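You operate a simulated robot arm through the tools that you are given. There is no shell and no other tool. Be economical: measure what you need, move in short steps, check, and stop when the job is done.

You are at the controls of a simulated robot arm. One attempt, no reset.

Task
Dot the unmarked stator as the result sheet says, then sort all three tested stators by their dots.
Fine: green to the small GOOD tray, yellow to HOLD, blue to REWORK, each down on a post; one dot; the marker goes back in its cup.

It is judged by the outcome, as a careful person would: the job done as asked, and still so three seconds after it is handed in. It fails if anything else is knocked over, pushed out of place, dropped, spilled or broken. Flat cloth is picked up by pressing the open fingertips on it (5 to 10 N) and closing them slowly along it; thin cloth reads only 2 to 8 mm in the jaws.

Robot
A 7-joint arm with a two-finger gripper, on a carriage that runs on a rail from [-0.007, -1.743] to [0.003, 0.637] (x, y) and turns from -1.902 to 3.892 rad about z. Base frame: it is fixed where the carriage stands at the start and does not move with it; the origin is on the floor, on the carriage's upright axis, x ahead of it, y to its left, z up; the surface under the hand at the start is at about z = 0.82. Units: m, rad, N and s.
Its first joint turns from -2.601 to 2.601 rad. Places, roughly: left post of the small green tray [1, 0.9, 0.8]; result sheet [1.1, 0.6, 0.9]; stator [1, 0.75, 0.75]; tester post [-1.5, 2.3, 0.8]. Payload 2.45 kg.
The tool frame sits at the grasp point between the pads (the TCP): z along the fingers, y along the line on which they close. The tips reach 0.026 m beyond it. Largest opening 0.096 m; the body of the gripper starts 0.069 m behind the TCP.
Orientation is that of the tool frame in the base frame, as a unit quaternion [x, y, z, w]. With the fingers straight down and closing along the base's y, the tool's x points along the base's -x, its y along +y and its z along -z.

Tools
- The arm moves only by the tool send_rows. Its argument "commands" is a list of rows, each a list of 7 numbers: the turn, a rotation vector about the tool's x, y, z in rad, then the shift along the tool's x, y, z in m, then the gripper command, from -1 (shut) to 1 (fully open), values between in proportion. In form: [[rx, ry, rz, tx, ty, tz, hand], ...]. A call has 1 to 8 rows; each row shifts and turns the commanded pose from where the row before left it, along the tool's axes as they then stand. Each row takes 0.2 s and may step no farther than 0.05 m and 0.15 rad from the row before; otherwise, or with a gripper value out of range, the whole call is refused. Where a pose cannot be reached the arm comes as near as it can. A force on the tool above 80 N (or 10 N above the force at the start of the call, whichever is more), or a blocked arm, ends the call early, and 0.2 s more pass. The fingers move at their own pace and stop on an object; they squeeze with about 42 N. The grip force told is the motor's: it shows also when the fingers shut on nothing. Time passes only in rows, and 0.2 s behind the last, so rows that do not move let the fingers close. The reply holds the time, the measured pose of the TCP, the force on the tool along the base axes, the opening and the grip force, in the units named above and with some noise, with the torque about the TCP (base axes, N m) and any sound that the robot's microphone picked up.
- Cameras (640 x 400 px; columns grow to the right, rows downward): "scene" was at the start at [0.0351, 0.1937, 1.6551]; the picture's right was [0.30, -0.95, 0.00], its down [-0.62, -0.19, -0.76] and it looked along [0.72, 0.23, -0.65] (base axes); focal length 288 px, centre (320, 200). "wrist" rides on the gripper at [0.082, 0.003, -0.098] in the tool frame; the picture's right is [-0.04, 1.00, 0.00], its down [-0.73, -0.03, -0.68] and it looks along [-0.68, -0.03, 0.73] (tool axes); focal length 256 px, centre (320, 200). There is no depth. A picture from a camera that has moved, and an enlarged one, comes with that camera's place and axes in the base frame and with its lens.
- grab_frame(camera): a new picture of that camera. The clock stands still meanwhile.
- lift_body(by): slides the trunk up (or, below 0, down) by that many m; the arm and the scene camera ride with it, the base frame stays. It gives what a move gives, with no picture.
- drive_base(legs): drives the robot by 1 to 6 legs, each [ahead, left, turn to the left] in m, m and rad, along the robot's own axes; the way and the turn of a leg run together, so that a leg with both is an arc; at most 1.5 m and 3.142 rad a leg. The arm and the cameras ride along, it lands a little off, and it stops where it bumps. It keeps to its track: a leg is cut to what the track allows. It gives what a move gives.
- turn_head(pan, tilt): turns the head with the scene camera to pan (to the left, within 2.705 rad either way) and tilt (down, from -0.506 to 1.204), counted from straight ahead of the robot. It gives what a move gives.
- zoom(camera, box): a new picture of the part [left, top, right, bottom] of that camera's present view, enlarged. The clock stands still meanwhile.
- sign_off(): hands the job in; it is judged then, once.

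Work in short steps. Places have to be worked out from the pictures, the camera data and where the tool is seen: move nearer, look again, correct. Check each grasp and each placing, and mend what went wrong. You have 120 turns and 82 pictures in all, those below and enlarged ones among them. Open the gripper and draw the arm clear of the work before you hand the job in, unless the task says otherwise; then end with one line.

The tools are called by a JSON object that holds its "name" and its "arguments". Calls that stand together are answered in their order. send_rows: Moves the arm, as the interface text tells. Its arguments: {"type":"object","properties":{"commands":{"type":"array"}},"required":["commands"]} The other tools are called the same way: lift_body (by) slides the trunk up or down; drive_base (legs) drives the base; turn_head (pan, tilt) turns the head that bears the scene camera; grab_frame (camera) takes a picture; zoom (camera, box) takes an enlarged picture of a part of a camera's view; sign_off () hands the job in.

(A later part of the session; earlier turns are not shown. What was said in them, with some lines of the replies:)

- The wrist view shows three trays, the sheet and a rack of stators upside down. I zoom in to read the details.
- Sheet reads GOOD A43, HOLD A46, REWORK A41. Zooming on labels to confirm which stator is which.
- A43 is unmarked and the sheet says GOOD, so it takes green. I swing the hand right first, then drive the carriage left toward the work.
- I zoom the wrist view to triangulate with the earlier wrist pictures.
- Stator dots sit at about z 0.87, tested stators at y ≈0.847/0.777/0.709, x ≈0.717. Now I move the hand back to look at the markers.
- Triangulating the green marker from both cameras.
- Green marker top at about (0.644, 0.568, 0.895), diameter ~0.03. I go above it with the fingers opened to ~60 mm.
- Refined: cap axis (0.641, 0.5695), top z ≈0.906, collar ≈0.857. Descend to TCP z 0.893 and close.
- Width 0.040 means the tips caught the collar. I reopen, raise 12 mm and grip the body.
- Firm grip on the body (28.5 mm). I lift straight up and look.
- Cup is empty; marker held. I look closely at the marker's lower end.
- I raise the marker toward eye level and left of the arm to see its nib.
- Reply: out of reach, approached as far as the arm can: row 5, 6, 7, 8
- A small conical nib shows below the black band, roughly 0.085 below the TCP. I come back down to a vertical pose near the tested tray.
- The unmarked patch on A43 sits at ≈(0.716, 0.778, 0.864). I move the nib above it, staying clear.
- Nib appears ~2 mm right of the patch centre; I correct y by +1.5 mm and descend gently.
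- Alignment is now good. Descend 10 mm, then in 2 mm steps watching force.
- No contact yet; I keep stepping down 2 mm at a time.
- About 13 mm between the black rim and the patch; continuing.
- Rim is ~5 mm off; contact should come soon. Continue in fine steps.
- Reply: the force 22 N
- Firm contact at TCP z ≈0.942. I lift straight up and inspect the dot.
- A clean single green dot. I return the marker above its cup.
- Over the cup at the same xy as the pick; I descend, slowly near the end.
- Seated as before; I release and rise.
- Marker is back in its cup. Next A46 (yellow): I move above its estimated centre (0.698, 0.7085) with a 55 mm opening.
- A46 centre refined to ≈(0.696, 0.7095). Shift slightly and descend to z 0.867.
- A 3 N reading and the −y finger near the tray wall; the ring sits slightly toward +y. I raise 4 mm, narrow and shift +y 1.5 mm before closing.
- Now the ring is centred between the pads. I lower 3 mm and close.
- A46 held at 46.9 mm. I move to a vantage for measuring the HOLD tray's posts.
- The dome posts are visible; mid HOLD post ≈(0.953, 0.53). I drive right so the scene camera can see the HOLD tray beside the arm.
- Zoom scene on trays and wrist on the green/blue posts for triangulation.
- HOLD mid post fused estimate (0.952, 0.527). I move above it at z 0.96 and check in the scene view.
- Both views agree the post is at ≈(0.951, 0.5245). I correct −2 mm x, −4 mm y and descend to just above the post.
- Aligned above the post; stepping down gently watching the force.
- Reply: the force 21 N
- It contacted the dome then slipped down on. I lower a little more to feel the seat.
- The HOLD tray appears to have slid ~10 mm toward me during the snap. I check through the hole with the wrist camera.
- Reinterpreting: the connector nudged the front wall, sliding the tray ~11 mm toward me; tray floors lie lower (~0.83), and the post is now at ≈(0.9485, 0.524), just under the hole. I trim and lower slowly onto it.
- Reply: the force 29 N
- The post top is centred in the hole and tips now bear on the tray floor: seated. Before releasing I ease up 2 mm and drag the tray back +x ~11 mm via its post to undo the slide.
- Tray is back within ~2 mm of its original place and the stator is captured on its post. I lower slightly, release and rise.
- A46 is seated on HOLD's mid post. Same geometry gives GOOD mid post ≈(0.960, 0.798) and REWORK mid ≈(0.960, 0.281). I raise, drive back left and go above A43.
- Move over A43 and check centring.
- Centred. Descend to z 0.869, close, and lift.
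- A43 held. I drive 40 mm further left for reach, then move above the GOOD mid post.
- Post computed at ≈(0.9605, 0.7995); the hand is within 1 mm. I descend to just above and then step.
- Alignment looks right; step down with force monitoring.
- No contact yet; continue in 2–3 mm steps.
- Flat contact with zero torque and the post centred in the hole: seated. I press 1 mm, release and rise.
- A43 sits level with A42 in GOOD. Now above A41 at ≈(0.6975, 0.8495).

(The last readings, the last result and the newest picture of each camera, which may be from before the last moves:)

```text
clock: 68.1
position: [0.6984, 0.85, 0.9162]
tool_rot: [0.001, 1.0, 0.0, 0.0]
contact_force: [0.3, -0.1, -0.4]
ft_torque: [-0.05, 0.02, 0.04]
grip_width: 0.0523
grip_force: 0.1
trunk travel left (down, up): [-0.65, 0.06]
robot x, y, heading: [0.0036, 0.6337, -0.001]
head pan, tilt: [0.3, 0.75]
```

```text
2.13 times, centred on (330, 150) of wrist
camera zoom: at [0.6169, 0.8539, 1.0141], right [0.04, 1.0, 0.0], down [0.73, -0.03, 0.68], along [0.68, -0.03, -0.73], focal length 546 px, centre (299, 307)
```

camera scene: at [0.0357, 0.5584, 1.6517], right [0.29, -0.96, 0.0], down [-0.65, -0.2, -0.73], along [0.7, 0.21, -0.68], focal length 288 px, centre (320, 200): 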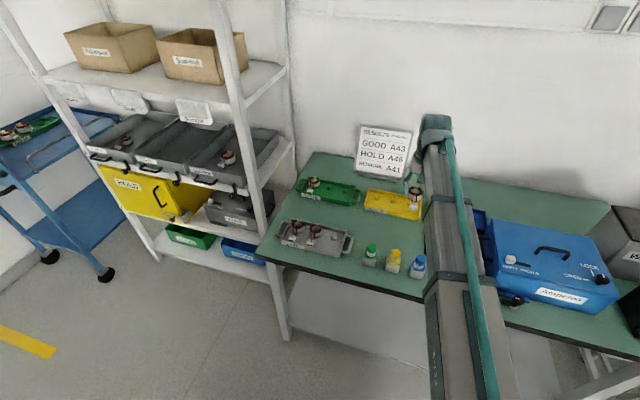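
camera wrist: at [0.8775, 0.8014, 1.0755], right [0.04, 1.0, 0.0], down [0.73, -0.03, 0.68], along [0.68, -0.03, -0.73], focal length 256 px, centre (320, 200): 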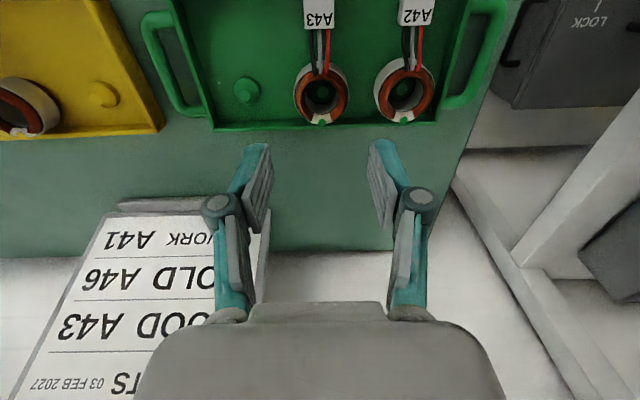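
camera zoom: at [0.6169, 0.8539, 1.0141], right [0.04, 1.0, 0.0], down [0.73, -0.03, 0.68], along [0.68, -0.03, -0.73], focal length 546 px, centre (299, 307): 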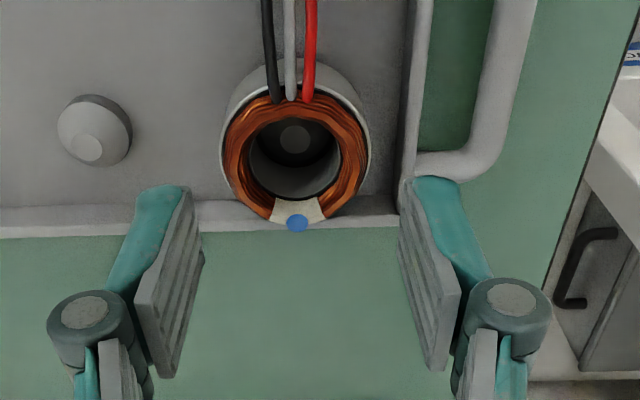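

The +y finger is close to the tray wall (inner rim ≈0.885). I narrow to 51 mm, shift −2 mm in y, and descend carefully.

{"name": "send_rows", "arguments": {"commands": [[0, 0, 0, 0.001, -0.002, 0.015, 0.0625], [0, 0, 0, 0, 0, 0.01, 0.0625], [0, 0, 0, 0, 0, 0, 0.0625]]}}

{"name": "zoom", "arguments": {"camera": "wrist", "box": [180, 60, 480, 240]}}

```text
clock: 68.9
position: [0.6972, 0.8489, 0.8906]
tool_rot: [0.0, 1.0, 0.001, 0.0]
contact_force: [-1.2, 0.2, 0.1]
ft_torque: [-0.02, 0.0, 0.03]
grip_width: 0.0507
grip_force: 0.0
trunk travel left (down, up): [-0.65, 0.06]
robot x, y, heading: [0.0024, 0.6332, -0.002]
head pan, tilt: [0.3, 0.75]
```

```text
2.13 times, centred on (330, 150) of wrist
camera zoom: at [0.6153, 0.8521, 0.9896], right [0.04, 1.0, 0.0], down [0.73, -0.03, 0.68], along [0.68, -0.03, -0.73], focal length 546 px, centre (299, 307)
```

zoom: 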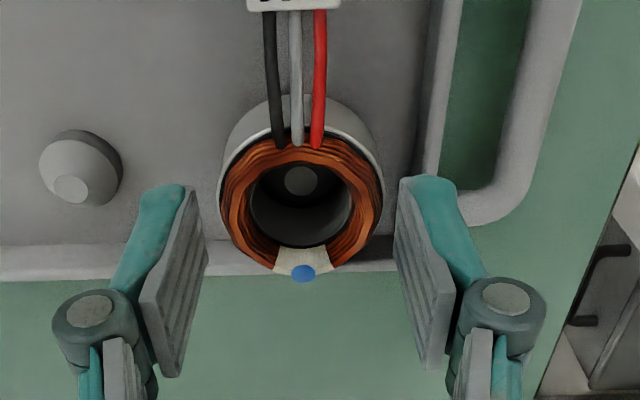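

Centred. Descend the rest and close.

{"name": "send_rows", "arguments": {"commands": [[0, 0, 0, 0, 0, 0.008, 0.0625], [0, 0, 0, 0, 0, 0.008, 0.0625], [0, 0, 0, 0, 0, 0.005, 0.0625], [0, 0, 0, 0, 0, 0, 0.0625]]}}

{"name": "send_rows", "arguments": {"commands": [[0, 0, 0, 0, 0, 0, 0], [0, 0, 0, 0, 0, 0, -0.3], [0, 0, 0, 0, 0, 0, -0.3]]}}

```text
clock: 69.9
position: [0.6973, 0.8485, 0.8691]
tool_rot: [0.001, 1.0, 0.0, 0.0]
contact_force: [0.0, 1.1, 0.3]
ft_torque: [0.0, -0.02, 0.0]
grip_width: 0.0507
grip_force: 0.1
trunk travel left (down, up): [-0.65, 0.06]
robot x, y, heading: [0.0055, 0.6359, -0.001]
head pan, tilt: [0.3, 0.75]
```

```text
clock: 70.7
position: [0.6959, 0.8498, 0.8695]
tool_rot: [0.001, 1.0, 0.0, 0.0]
contact_force: [0.8, 1.1, 0.7]
ft_torque: [0.01, 0.01, 0.0]
grip_width: 0.0469
grip_force: 42.4
trunk travel left (down, up): [-0.65, 0.06]
robot x, y, heading: [0.0033, 0.6318, -0.001]
head pan, tilt: [0.3, 0.75]
```

Gripped cleanly. Lift to ~1.03 and drive right toward the REWORK tray.

{"name": "send_rows", "arguments": {"commands": [[0, 0, 0, 0, 0, -0.01, -0.3], [0, 0, 0, 0, 0, -0.03, -0.3], [0, 0, 0, 0, 0, -0.04, -0.3], [0, 0, 0, 0, 0, -0.04, -0.3], [0, 0, 0, 0, 0, -0.04, -0.3], [0, 0, 0, 0, 0, 0, -0.3]]}}

{"name": "drive_base", "arguments": {"legs": [[0, -0.48, 0]]}}

{"name": "grab_frame", "arguments": {"camera": "wrist"}}

{"name": "grab_frame", "arguments": {"camera": "scene"}}

```text
clock: 72.1
position: [0.6975, 0.848, 1.0304]
tool_rot: [0.002, 1.0, 0.0, -0.001]
contact_force: [0.1, 0.0, -0.8]
ft_torque: [-0.05, -0.05, 0.0]
grip_width: 0.047
grip_force: 41.5
trunk travel left (down, up): [-0.65, 0.06]
robot x, y, heading: [0.0035, 0.6331, -0.003]
head pan, tilt: [0.3, 0.75]
```

```text
clock: 75.0
position: [0.6948, 0.3694, 1.0304]
tool_rot: [0.003, 1.0, 0.0, 0.0]
contact_force: [0.6, -1.2, -2.0]
ft_torque: [0.0, -0.03, -0.02]
grip_width: 0.0471
grip_force: 42.0
trunk travel left (down, up): [-0.65, 0.06]
robot x, y, heading: [-0.0013, 0.1557, -0.003]
head pan, tilt: [0.3, 0.75]
```

```text
11 pictures are left
camera wrist: at [0.6144, 0.3727, 1.1287], right [0.05, 1.0, 0.0], down [0.73, -0.03, 0.68], along [0.68, -0.03, -0.73], focal length 256 px, centre (320, 200)
```

wrist: 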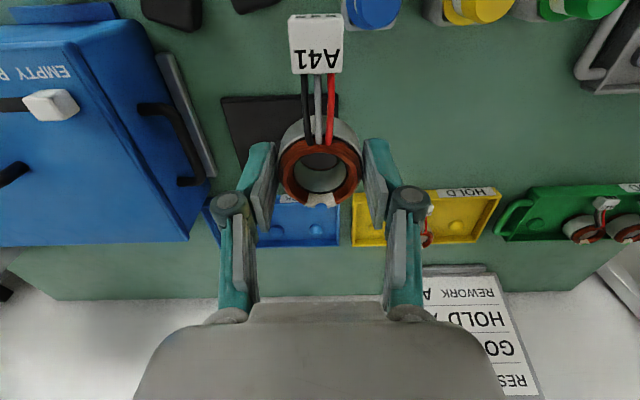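

```text
10 pictures are left
camera scene: at [0.0353, 0.3516, 1.6517], right [0.29, -0.96, 0.0], down [-0.65, -0.2, -0.73], along [0.7, 0.21, -0.68], focal length 288 px, centre (320, 200)
```

scene: 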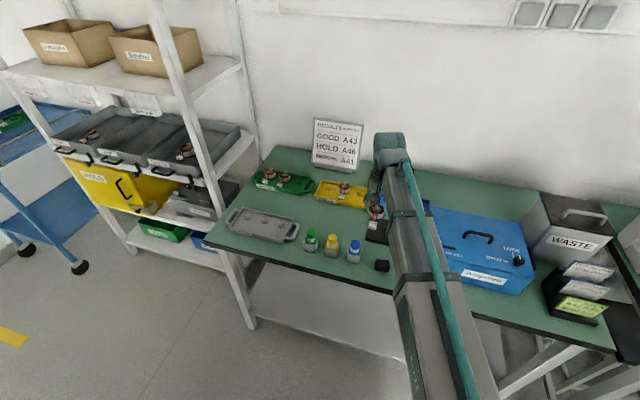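

REWORK mid post at ≈(0.960, 0.281); the blue box stays to the right of my path. I move above it.

{"name": "send_rows", "arguments": {"commands": [[0, 0, 0, -0.045, 0, 0, -0.3], [0, 0, 0, -0.045, -0.01, 0, -0.3], [0, 0, 0, -0.045, -0.02, 0, -0.3], [0, 0, 0, -0.045, -0.02, 0, -0.3], [0, 0, 0, -0.045, -0.02, 0.015, -0.3], [0, 0, 0, -0.04, -0.018, 0.02, -0.3], [0, 0, 0, 0, 0, 0.015, -0.3], [0, 0, 0, 0, 0, 0, -0.3]]}}

{"name": "grab_frame", "arguments": {"camera": "wrist"}}

```text
refused: row 5 steps farther than a row can; nothing moved
```

```text
9 pictures are left
camera wrist: at [0.6144, 0.3727, 1.1287], right [0.05, 1.0, 0.0], down [0.73, -0.03, 0.68], along [0.68, -0.03, -0.73], focal length 256 px, centre (320, 200)
```

wrist: 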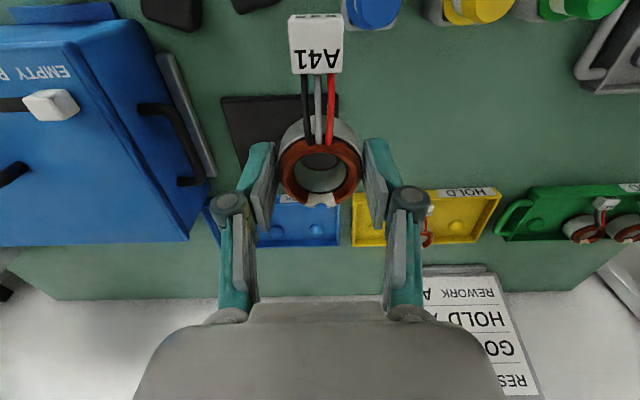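

A row was too long; resending with smaller steps.

{"name": "send_rows", "arguments": {"commands": [[0, 0, 0, -0.045, -0.005, 0, -0.3], [0, 0, 0, -0.045, -0.015, 0, -0.3], [0, 0, 0, -0.045, -0.018, 0, -0.3], [0, 0, 0, -0.045, -0.018, 0, -0.3], [0, 0, 0, -0.045, -0.018, 0, -0.3], [0, 0, 0, -0.04, -0.0145, 0, -0.3], [0, 0, 0, 0, 0, 0.045, -0.3], [0, 0, 0, 0, 0, 0, -0.3]]}}

{"name": "grab_frame", "arguments": {"camera": "wrist"}}

```text
clock: 76.8
position: [0.9591, 0.281, 0.9874]
tool_rot: [0.003, 1.0, 0.0, 0.0]
contact_force: [0.5, -0.1, -0.9]
ft_torque: [0.01, 0.0, 0.02]
grip_width: 0.0468
grip_force: 42.2
trunk travel left (down, up): [-0.65, 0.06]
robot x, y, heading: [0.0024, 0.1593, -0.001]
head pan, tilt: [0.3, 0.75]
```

```text
8 pictures are left
camera wrist: at [0.8791, 0.2838, 1.0843], right [0.04, 1.0, 0.0], down [0.73, -0.03, 0.68], along [0.68, -0.03, -0.73], focal length 256 px, centre (320, 200)
```

wrist: 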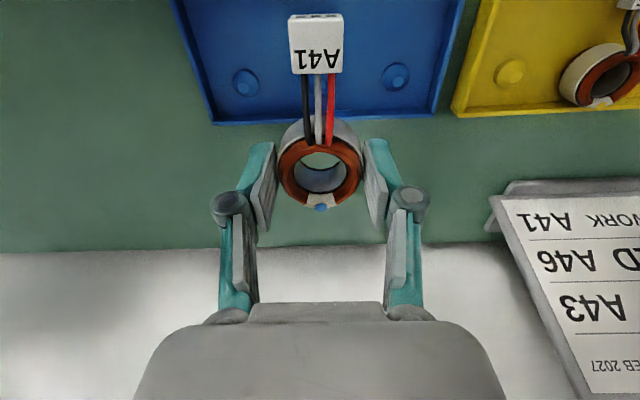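

REWORK post mid computed at (0.9595, 0.2795). Trim −1 mm y and descend to just above.

{"name": "send_rows", "arguments": {"commands": [[0, 0, 0, -0.0005, -0.0012, 0.03, -0.3], [0, 0, 0, 0, 0, 0.03, -0.3], [0, 0, 0, 0, 0, 0.03, -0.3], [0, 0, 0, 0, 0, 0.01, -0.3], [0, 0, 0, 0, 0, 0, -0.3]]}}

{"name": "zoom", "arguments": {"camera": "wrist", "box": [170, 0, 470, 220]}}

```text
clock: 78.0
position: [0.9609, 0.2792, 0.8848]
tool_rot: [0.002, 1.0, 0.001, 0.0]
contact_force: [0.0, 0.6, -1.0]
ft_torque: [-0.01, -0.05, 0.03]
grip_width: 0.0467
grip_force: 41.6
trunk travel left (down, up): [-0.65, 0.06]
robot x, y, heading: [0.0001, 0.1575, -0.008]
head pan, tilt: [0.3, 0.75]
```

```text
1.82 times, centred on (320, 110) of wrist
camera zoom: at [0.8801, 0.282, 0.9835], right [0.05, 1.0, 0.0], down [0.73, -0.03, 0.68], along [0.68, -0.03, -0.73], focal length 465 px, centre (320, 364)
```

zoom: 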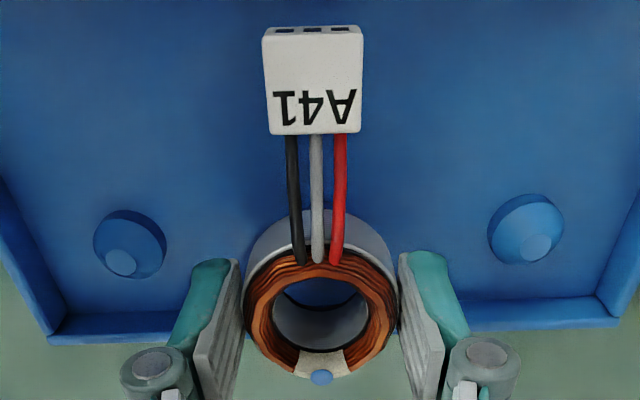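

Post ≈(0.959, 0.280). Tiny trim and step down with force checks.

{"name": "send_rows", "arguments": {"commands": [[0, 0, 0, 0.001, 0.0007, 0.005, -0.3], [0, 0, 0, 0, 0, 0, -0.3]]}}

{"name": "send_rows", "arguments": {"commands": [[0, 0, 0, 0, 0, 0.005, -0.3], [0, 0, 0, 0, 0, 0, -0.3]]}}

{"name": "send_rows", "arguments": {"commands": [[0, 0, 0, 0, 0, 0.004, -0.3], [0, 0, 0, 0, 0, 0, -0.3]]}}

```text
clock: 78.6
position: [0.9606, 0.2778, 0.8807]
tool_rot: [0.003, 1.0, 0.0, 0.0]
contact_force: [-0.1, -0.8, -1.9]
ft_torque: [-0.02, -0.02, 0.01]
grip_width: 0.0469
grip_force: 41.9
trunk travel left (down, up): [-0.65, 0.06]
robot x, y, heading: [-0.0022, 0.1603, -0.007]
head pan, tilt: [0.3, 0.75]
```

```text
clock: 79.2
position: [0.9613, 0.2798, 0.8764]
tool_rot: [0.003, 1.0, 0.0, 0.0]
contact_force: [-0.9, -0.7, -1.1]
ft_torque: [-0.01, 0.02, -0.01]
grip_width: 0.0467
grip_force: 41.8
trunk travel left (down, up): [-0.65, 0.06]
robot x, y, heading: [0.0008, 0.156, 0.001]
head pan, tilt: [0.3, 0.75]
```

```text
clock: 79.8
position: [0.9593, 0.2788, 0.8711]
tool_rot: [0.002, 1.0, 0.0, -0.001]
contact_force: [-0.3, -0.3, -1.6]
ft_torque: [0.01, 0.01, 0.02]
grip_width: 0.0469
grip_force: 42.0
trunk travel left (down, up): [-0.65, 0.06]
robot x, y, heading: [0.0031, 0.157, -0.006]
head pan, tilt: [0.3, 0.75]
```

Still free; two more small steps.

{"name": "send_rows", "arguments": {"commands": [[0, 0, 0, 0, 0, 0.002, -0.3], [0, 0, 0, 0, 0, 0, -0.3]]}}

{"name": "send_rows", "arguments": {"commands": [[0, 0, 0, 0, 0, 0.002, -0.3], [0, 0, 0, 0, 0, 0, -0.3]]}}

{"name": "zoom", "arguments": {"camera": "wrist", "box": [180, 60, 480, 240]}}

```text
clock: 80.4
position: [0.9591, 0.2801, 0.8705]
tool_rot: [0.002, 1.0, 0.0, 0.0]
contact_force: [1.5, 1.0, 6.3]
ft_torque: [0.03, 0.04, -0.02]
grip_width: 0.0468
grip_force: 42.4
trunk travel left (down, up): [-0.65, 0.06]
robot x, y, heading: [0.0023, 0.1606, -0.008]
head pan, tilt: [0.3, 0.75]
```

```text
clock: 81.0
position: [0.9598, 0.2788, 0.8701]
tool_rot: [0.003, 1.0, 0.0, 0.002]
contact_force: [7.0, 2.4, 25.5]
ft_torque: [0.07, 0.06, -0.01]
grip_width: 0.0469
grip_force: 41.9
trunk travel left (down, up): [-0.65, 0.06]
robot x, y, heading: [-0.0017, 0.1574, -0.006]
head pan, tilt: [0.3, 0.75]
```

```text
2.13 times, centred on (330, 150) of wrist
camera zoom: at [0.8778, 0.2829, 0.9684], right [0.04, 1.0, 0.0], down [0.73, -0.03, 0.68], along [0.68, -0.03, -0.73], focal length 546 px, centre (299, 307)
```

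zoom: 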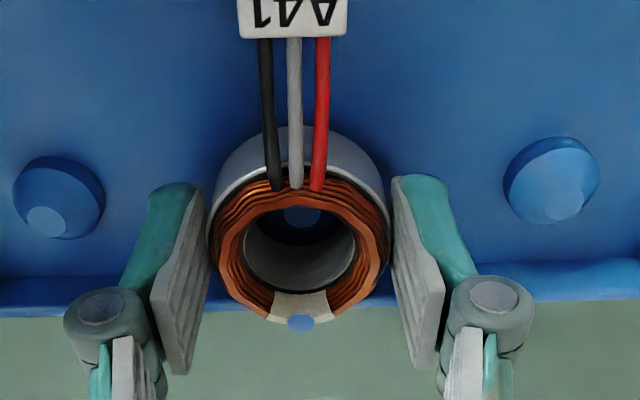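

Same seated picture as A43. I unload slightly, release and rise.

{"name": "send_rows", "arguments": {"commands": [[0, 0, 0, 0, 0, -0.0015, -0.3], [0, 0, 0, 0, 0, 0, 0], [0, 0, 0, 0, 0, 0, 0.12], [0, 0, 0, 0, 0, 0, 0.12], [0, 0, 0, 0, 0, -0.02, 0.12], [0, 0, 0, 0, 0, -0.04, 0.12], [0, 0, 0, 0, 0, -0.05, 0.12], [0, 0, 0, 0, 0, 0, 0.12]]}}

{"name": "grab_frame", "arguments": {"camera": "wrist"}}

```text
clock: 82.8
position: [0.9588, 0.2798, 0.9802]
tool_rot: [0.003, 1.0, 0.0, 0.0]
contact_force: [-0.1, 0.7, -1.2]
ft_torque: [0.0, 0.04, -0.02]
grip_width: 0.0539
grip_force: 0.1
trunk travel left (down, up): [-0.65, 0.06]
robot x, y, heading: [0.0036, 0.1606, -0.002]
head pan, tilt: [0.3, 0.75]
```

```text
5 pictures are left
camera wrist: at [0.8781, 0.2826, 1.0785], right [0.05, 1.0, 0.0], down [0.73, -0.03, 0.68], along [0.68, -0.03, -0.73], focal length 256 px, centre (320, 200)
```

wrist: 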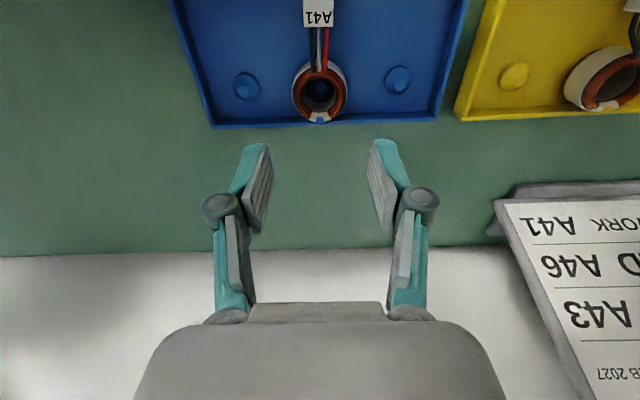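

A41 is on REWORK's mid post. I raise, open and draw the arm back, then take a final look.

{"name": "send_rows", "arguments": {"commands": [[0, 0, 0, 0, 0, -0.04, 0.5], [0, 0, 0, 0, 0, -0.04, 1], [0, 0, 0, 0, 0, -0.04, 1], [0, 0, 0, 0.04, 0, -0.02, 1], [0, 0, 0, 0.045, -0.01, 0, 1], [0, 0, 0, 0.045, -0.01, 0, 1], [0, 0, 0, 0.045, -0.01, 0, 1], [0, 0, 0, 0.045, -0.01, 0, 1]]}}

{"name": "zoom", "arguments": {"camera": "scene", "box": [200, 140, 420, 280]}}

```text
clock: 84.6
position: [0.7392, 0.2398, 1.1196]
tool_rot: [0.002, 1.0, 0.0, 0.001]
contact_force: [0.9, -0.1, 0.1]
ft_torque: [0.0, -0.01, -0.03]
grip_width: 0.096
grip_force: 0.1
trunk travel left (down, up): [-0.65, 0.06]
robot x, y, heading: [0.0043, 0.1605, -0.01]
head pan, tilt: [0.3, 0.75]
```

```text
2.86 times, centred on (310, 210) of scene
camera zoom: at [0.0346, 0.3519, 1.6517], right [0.29, -0.96, 0.0], down [-0.65, -0.2, -0.73], along [0.7, 0.21, -0.68], focal length 823 px, centre (349, 171)
```

zoom: 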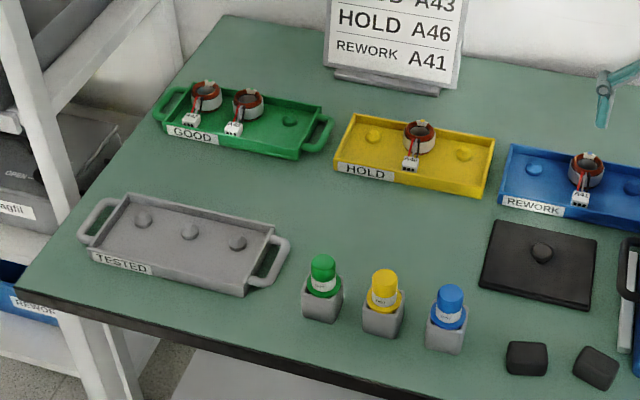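

All three stators sit on their posts, the trays are in line, and the green marker is back in its cup. Handing in.

{"name": "sign_off", "arguments": {}}

```text
The job is handed in.
```

A43 has one green dot and is on a post in the small GOOD tray, A46 is in HOLD, A41 is in REWORK, and the green marker is back in its cup. While I was placing A46, the HOLD tray slid about 1 cm; I slid it back to within about 2 mm of where it started.
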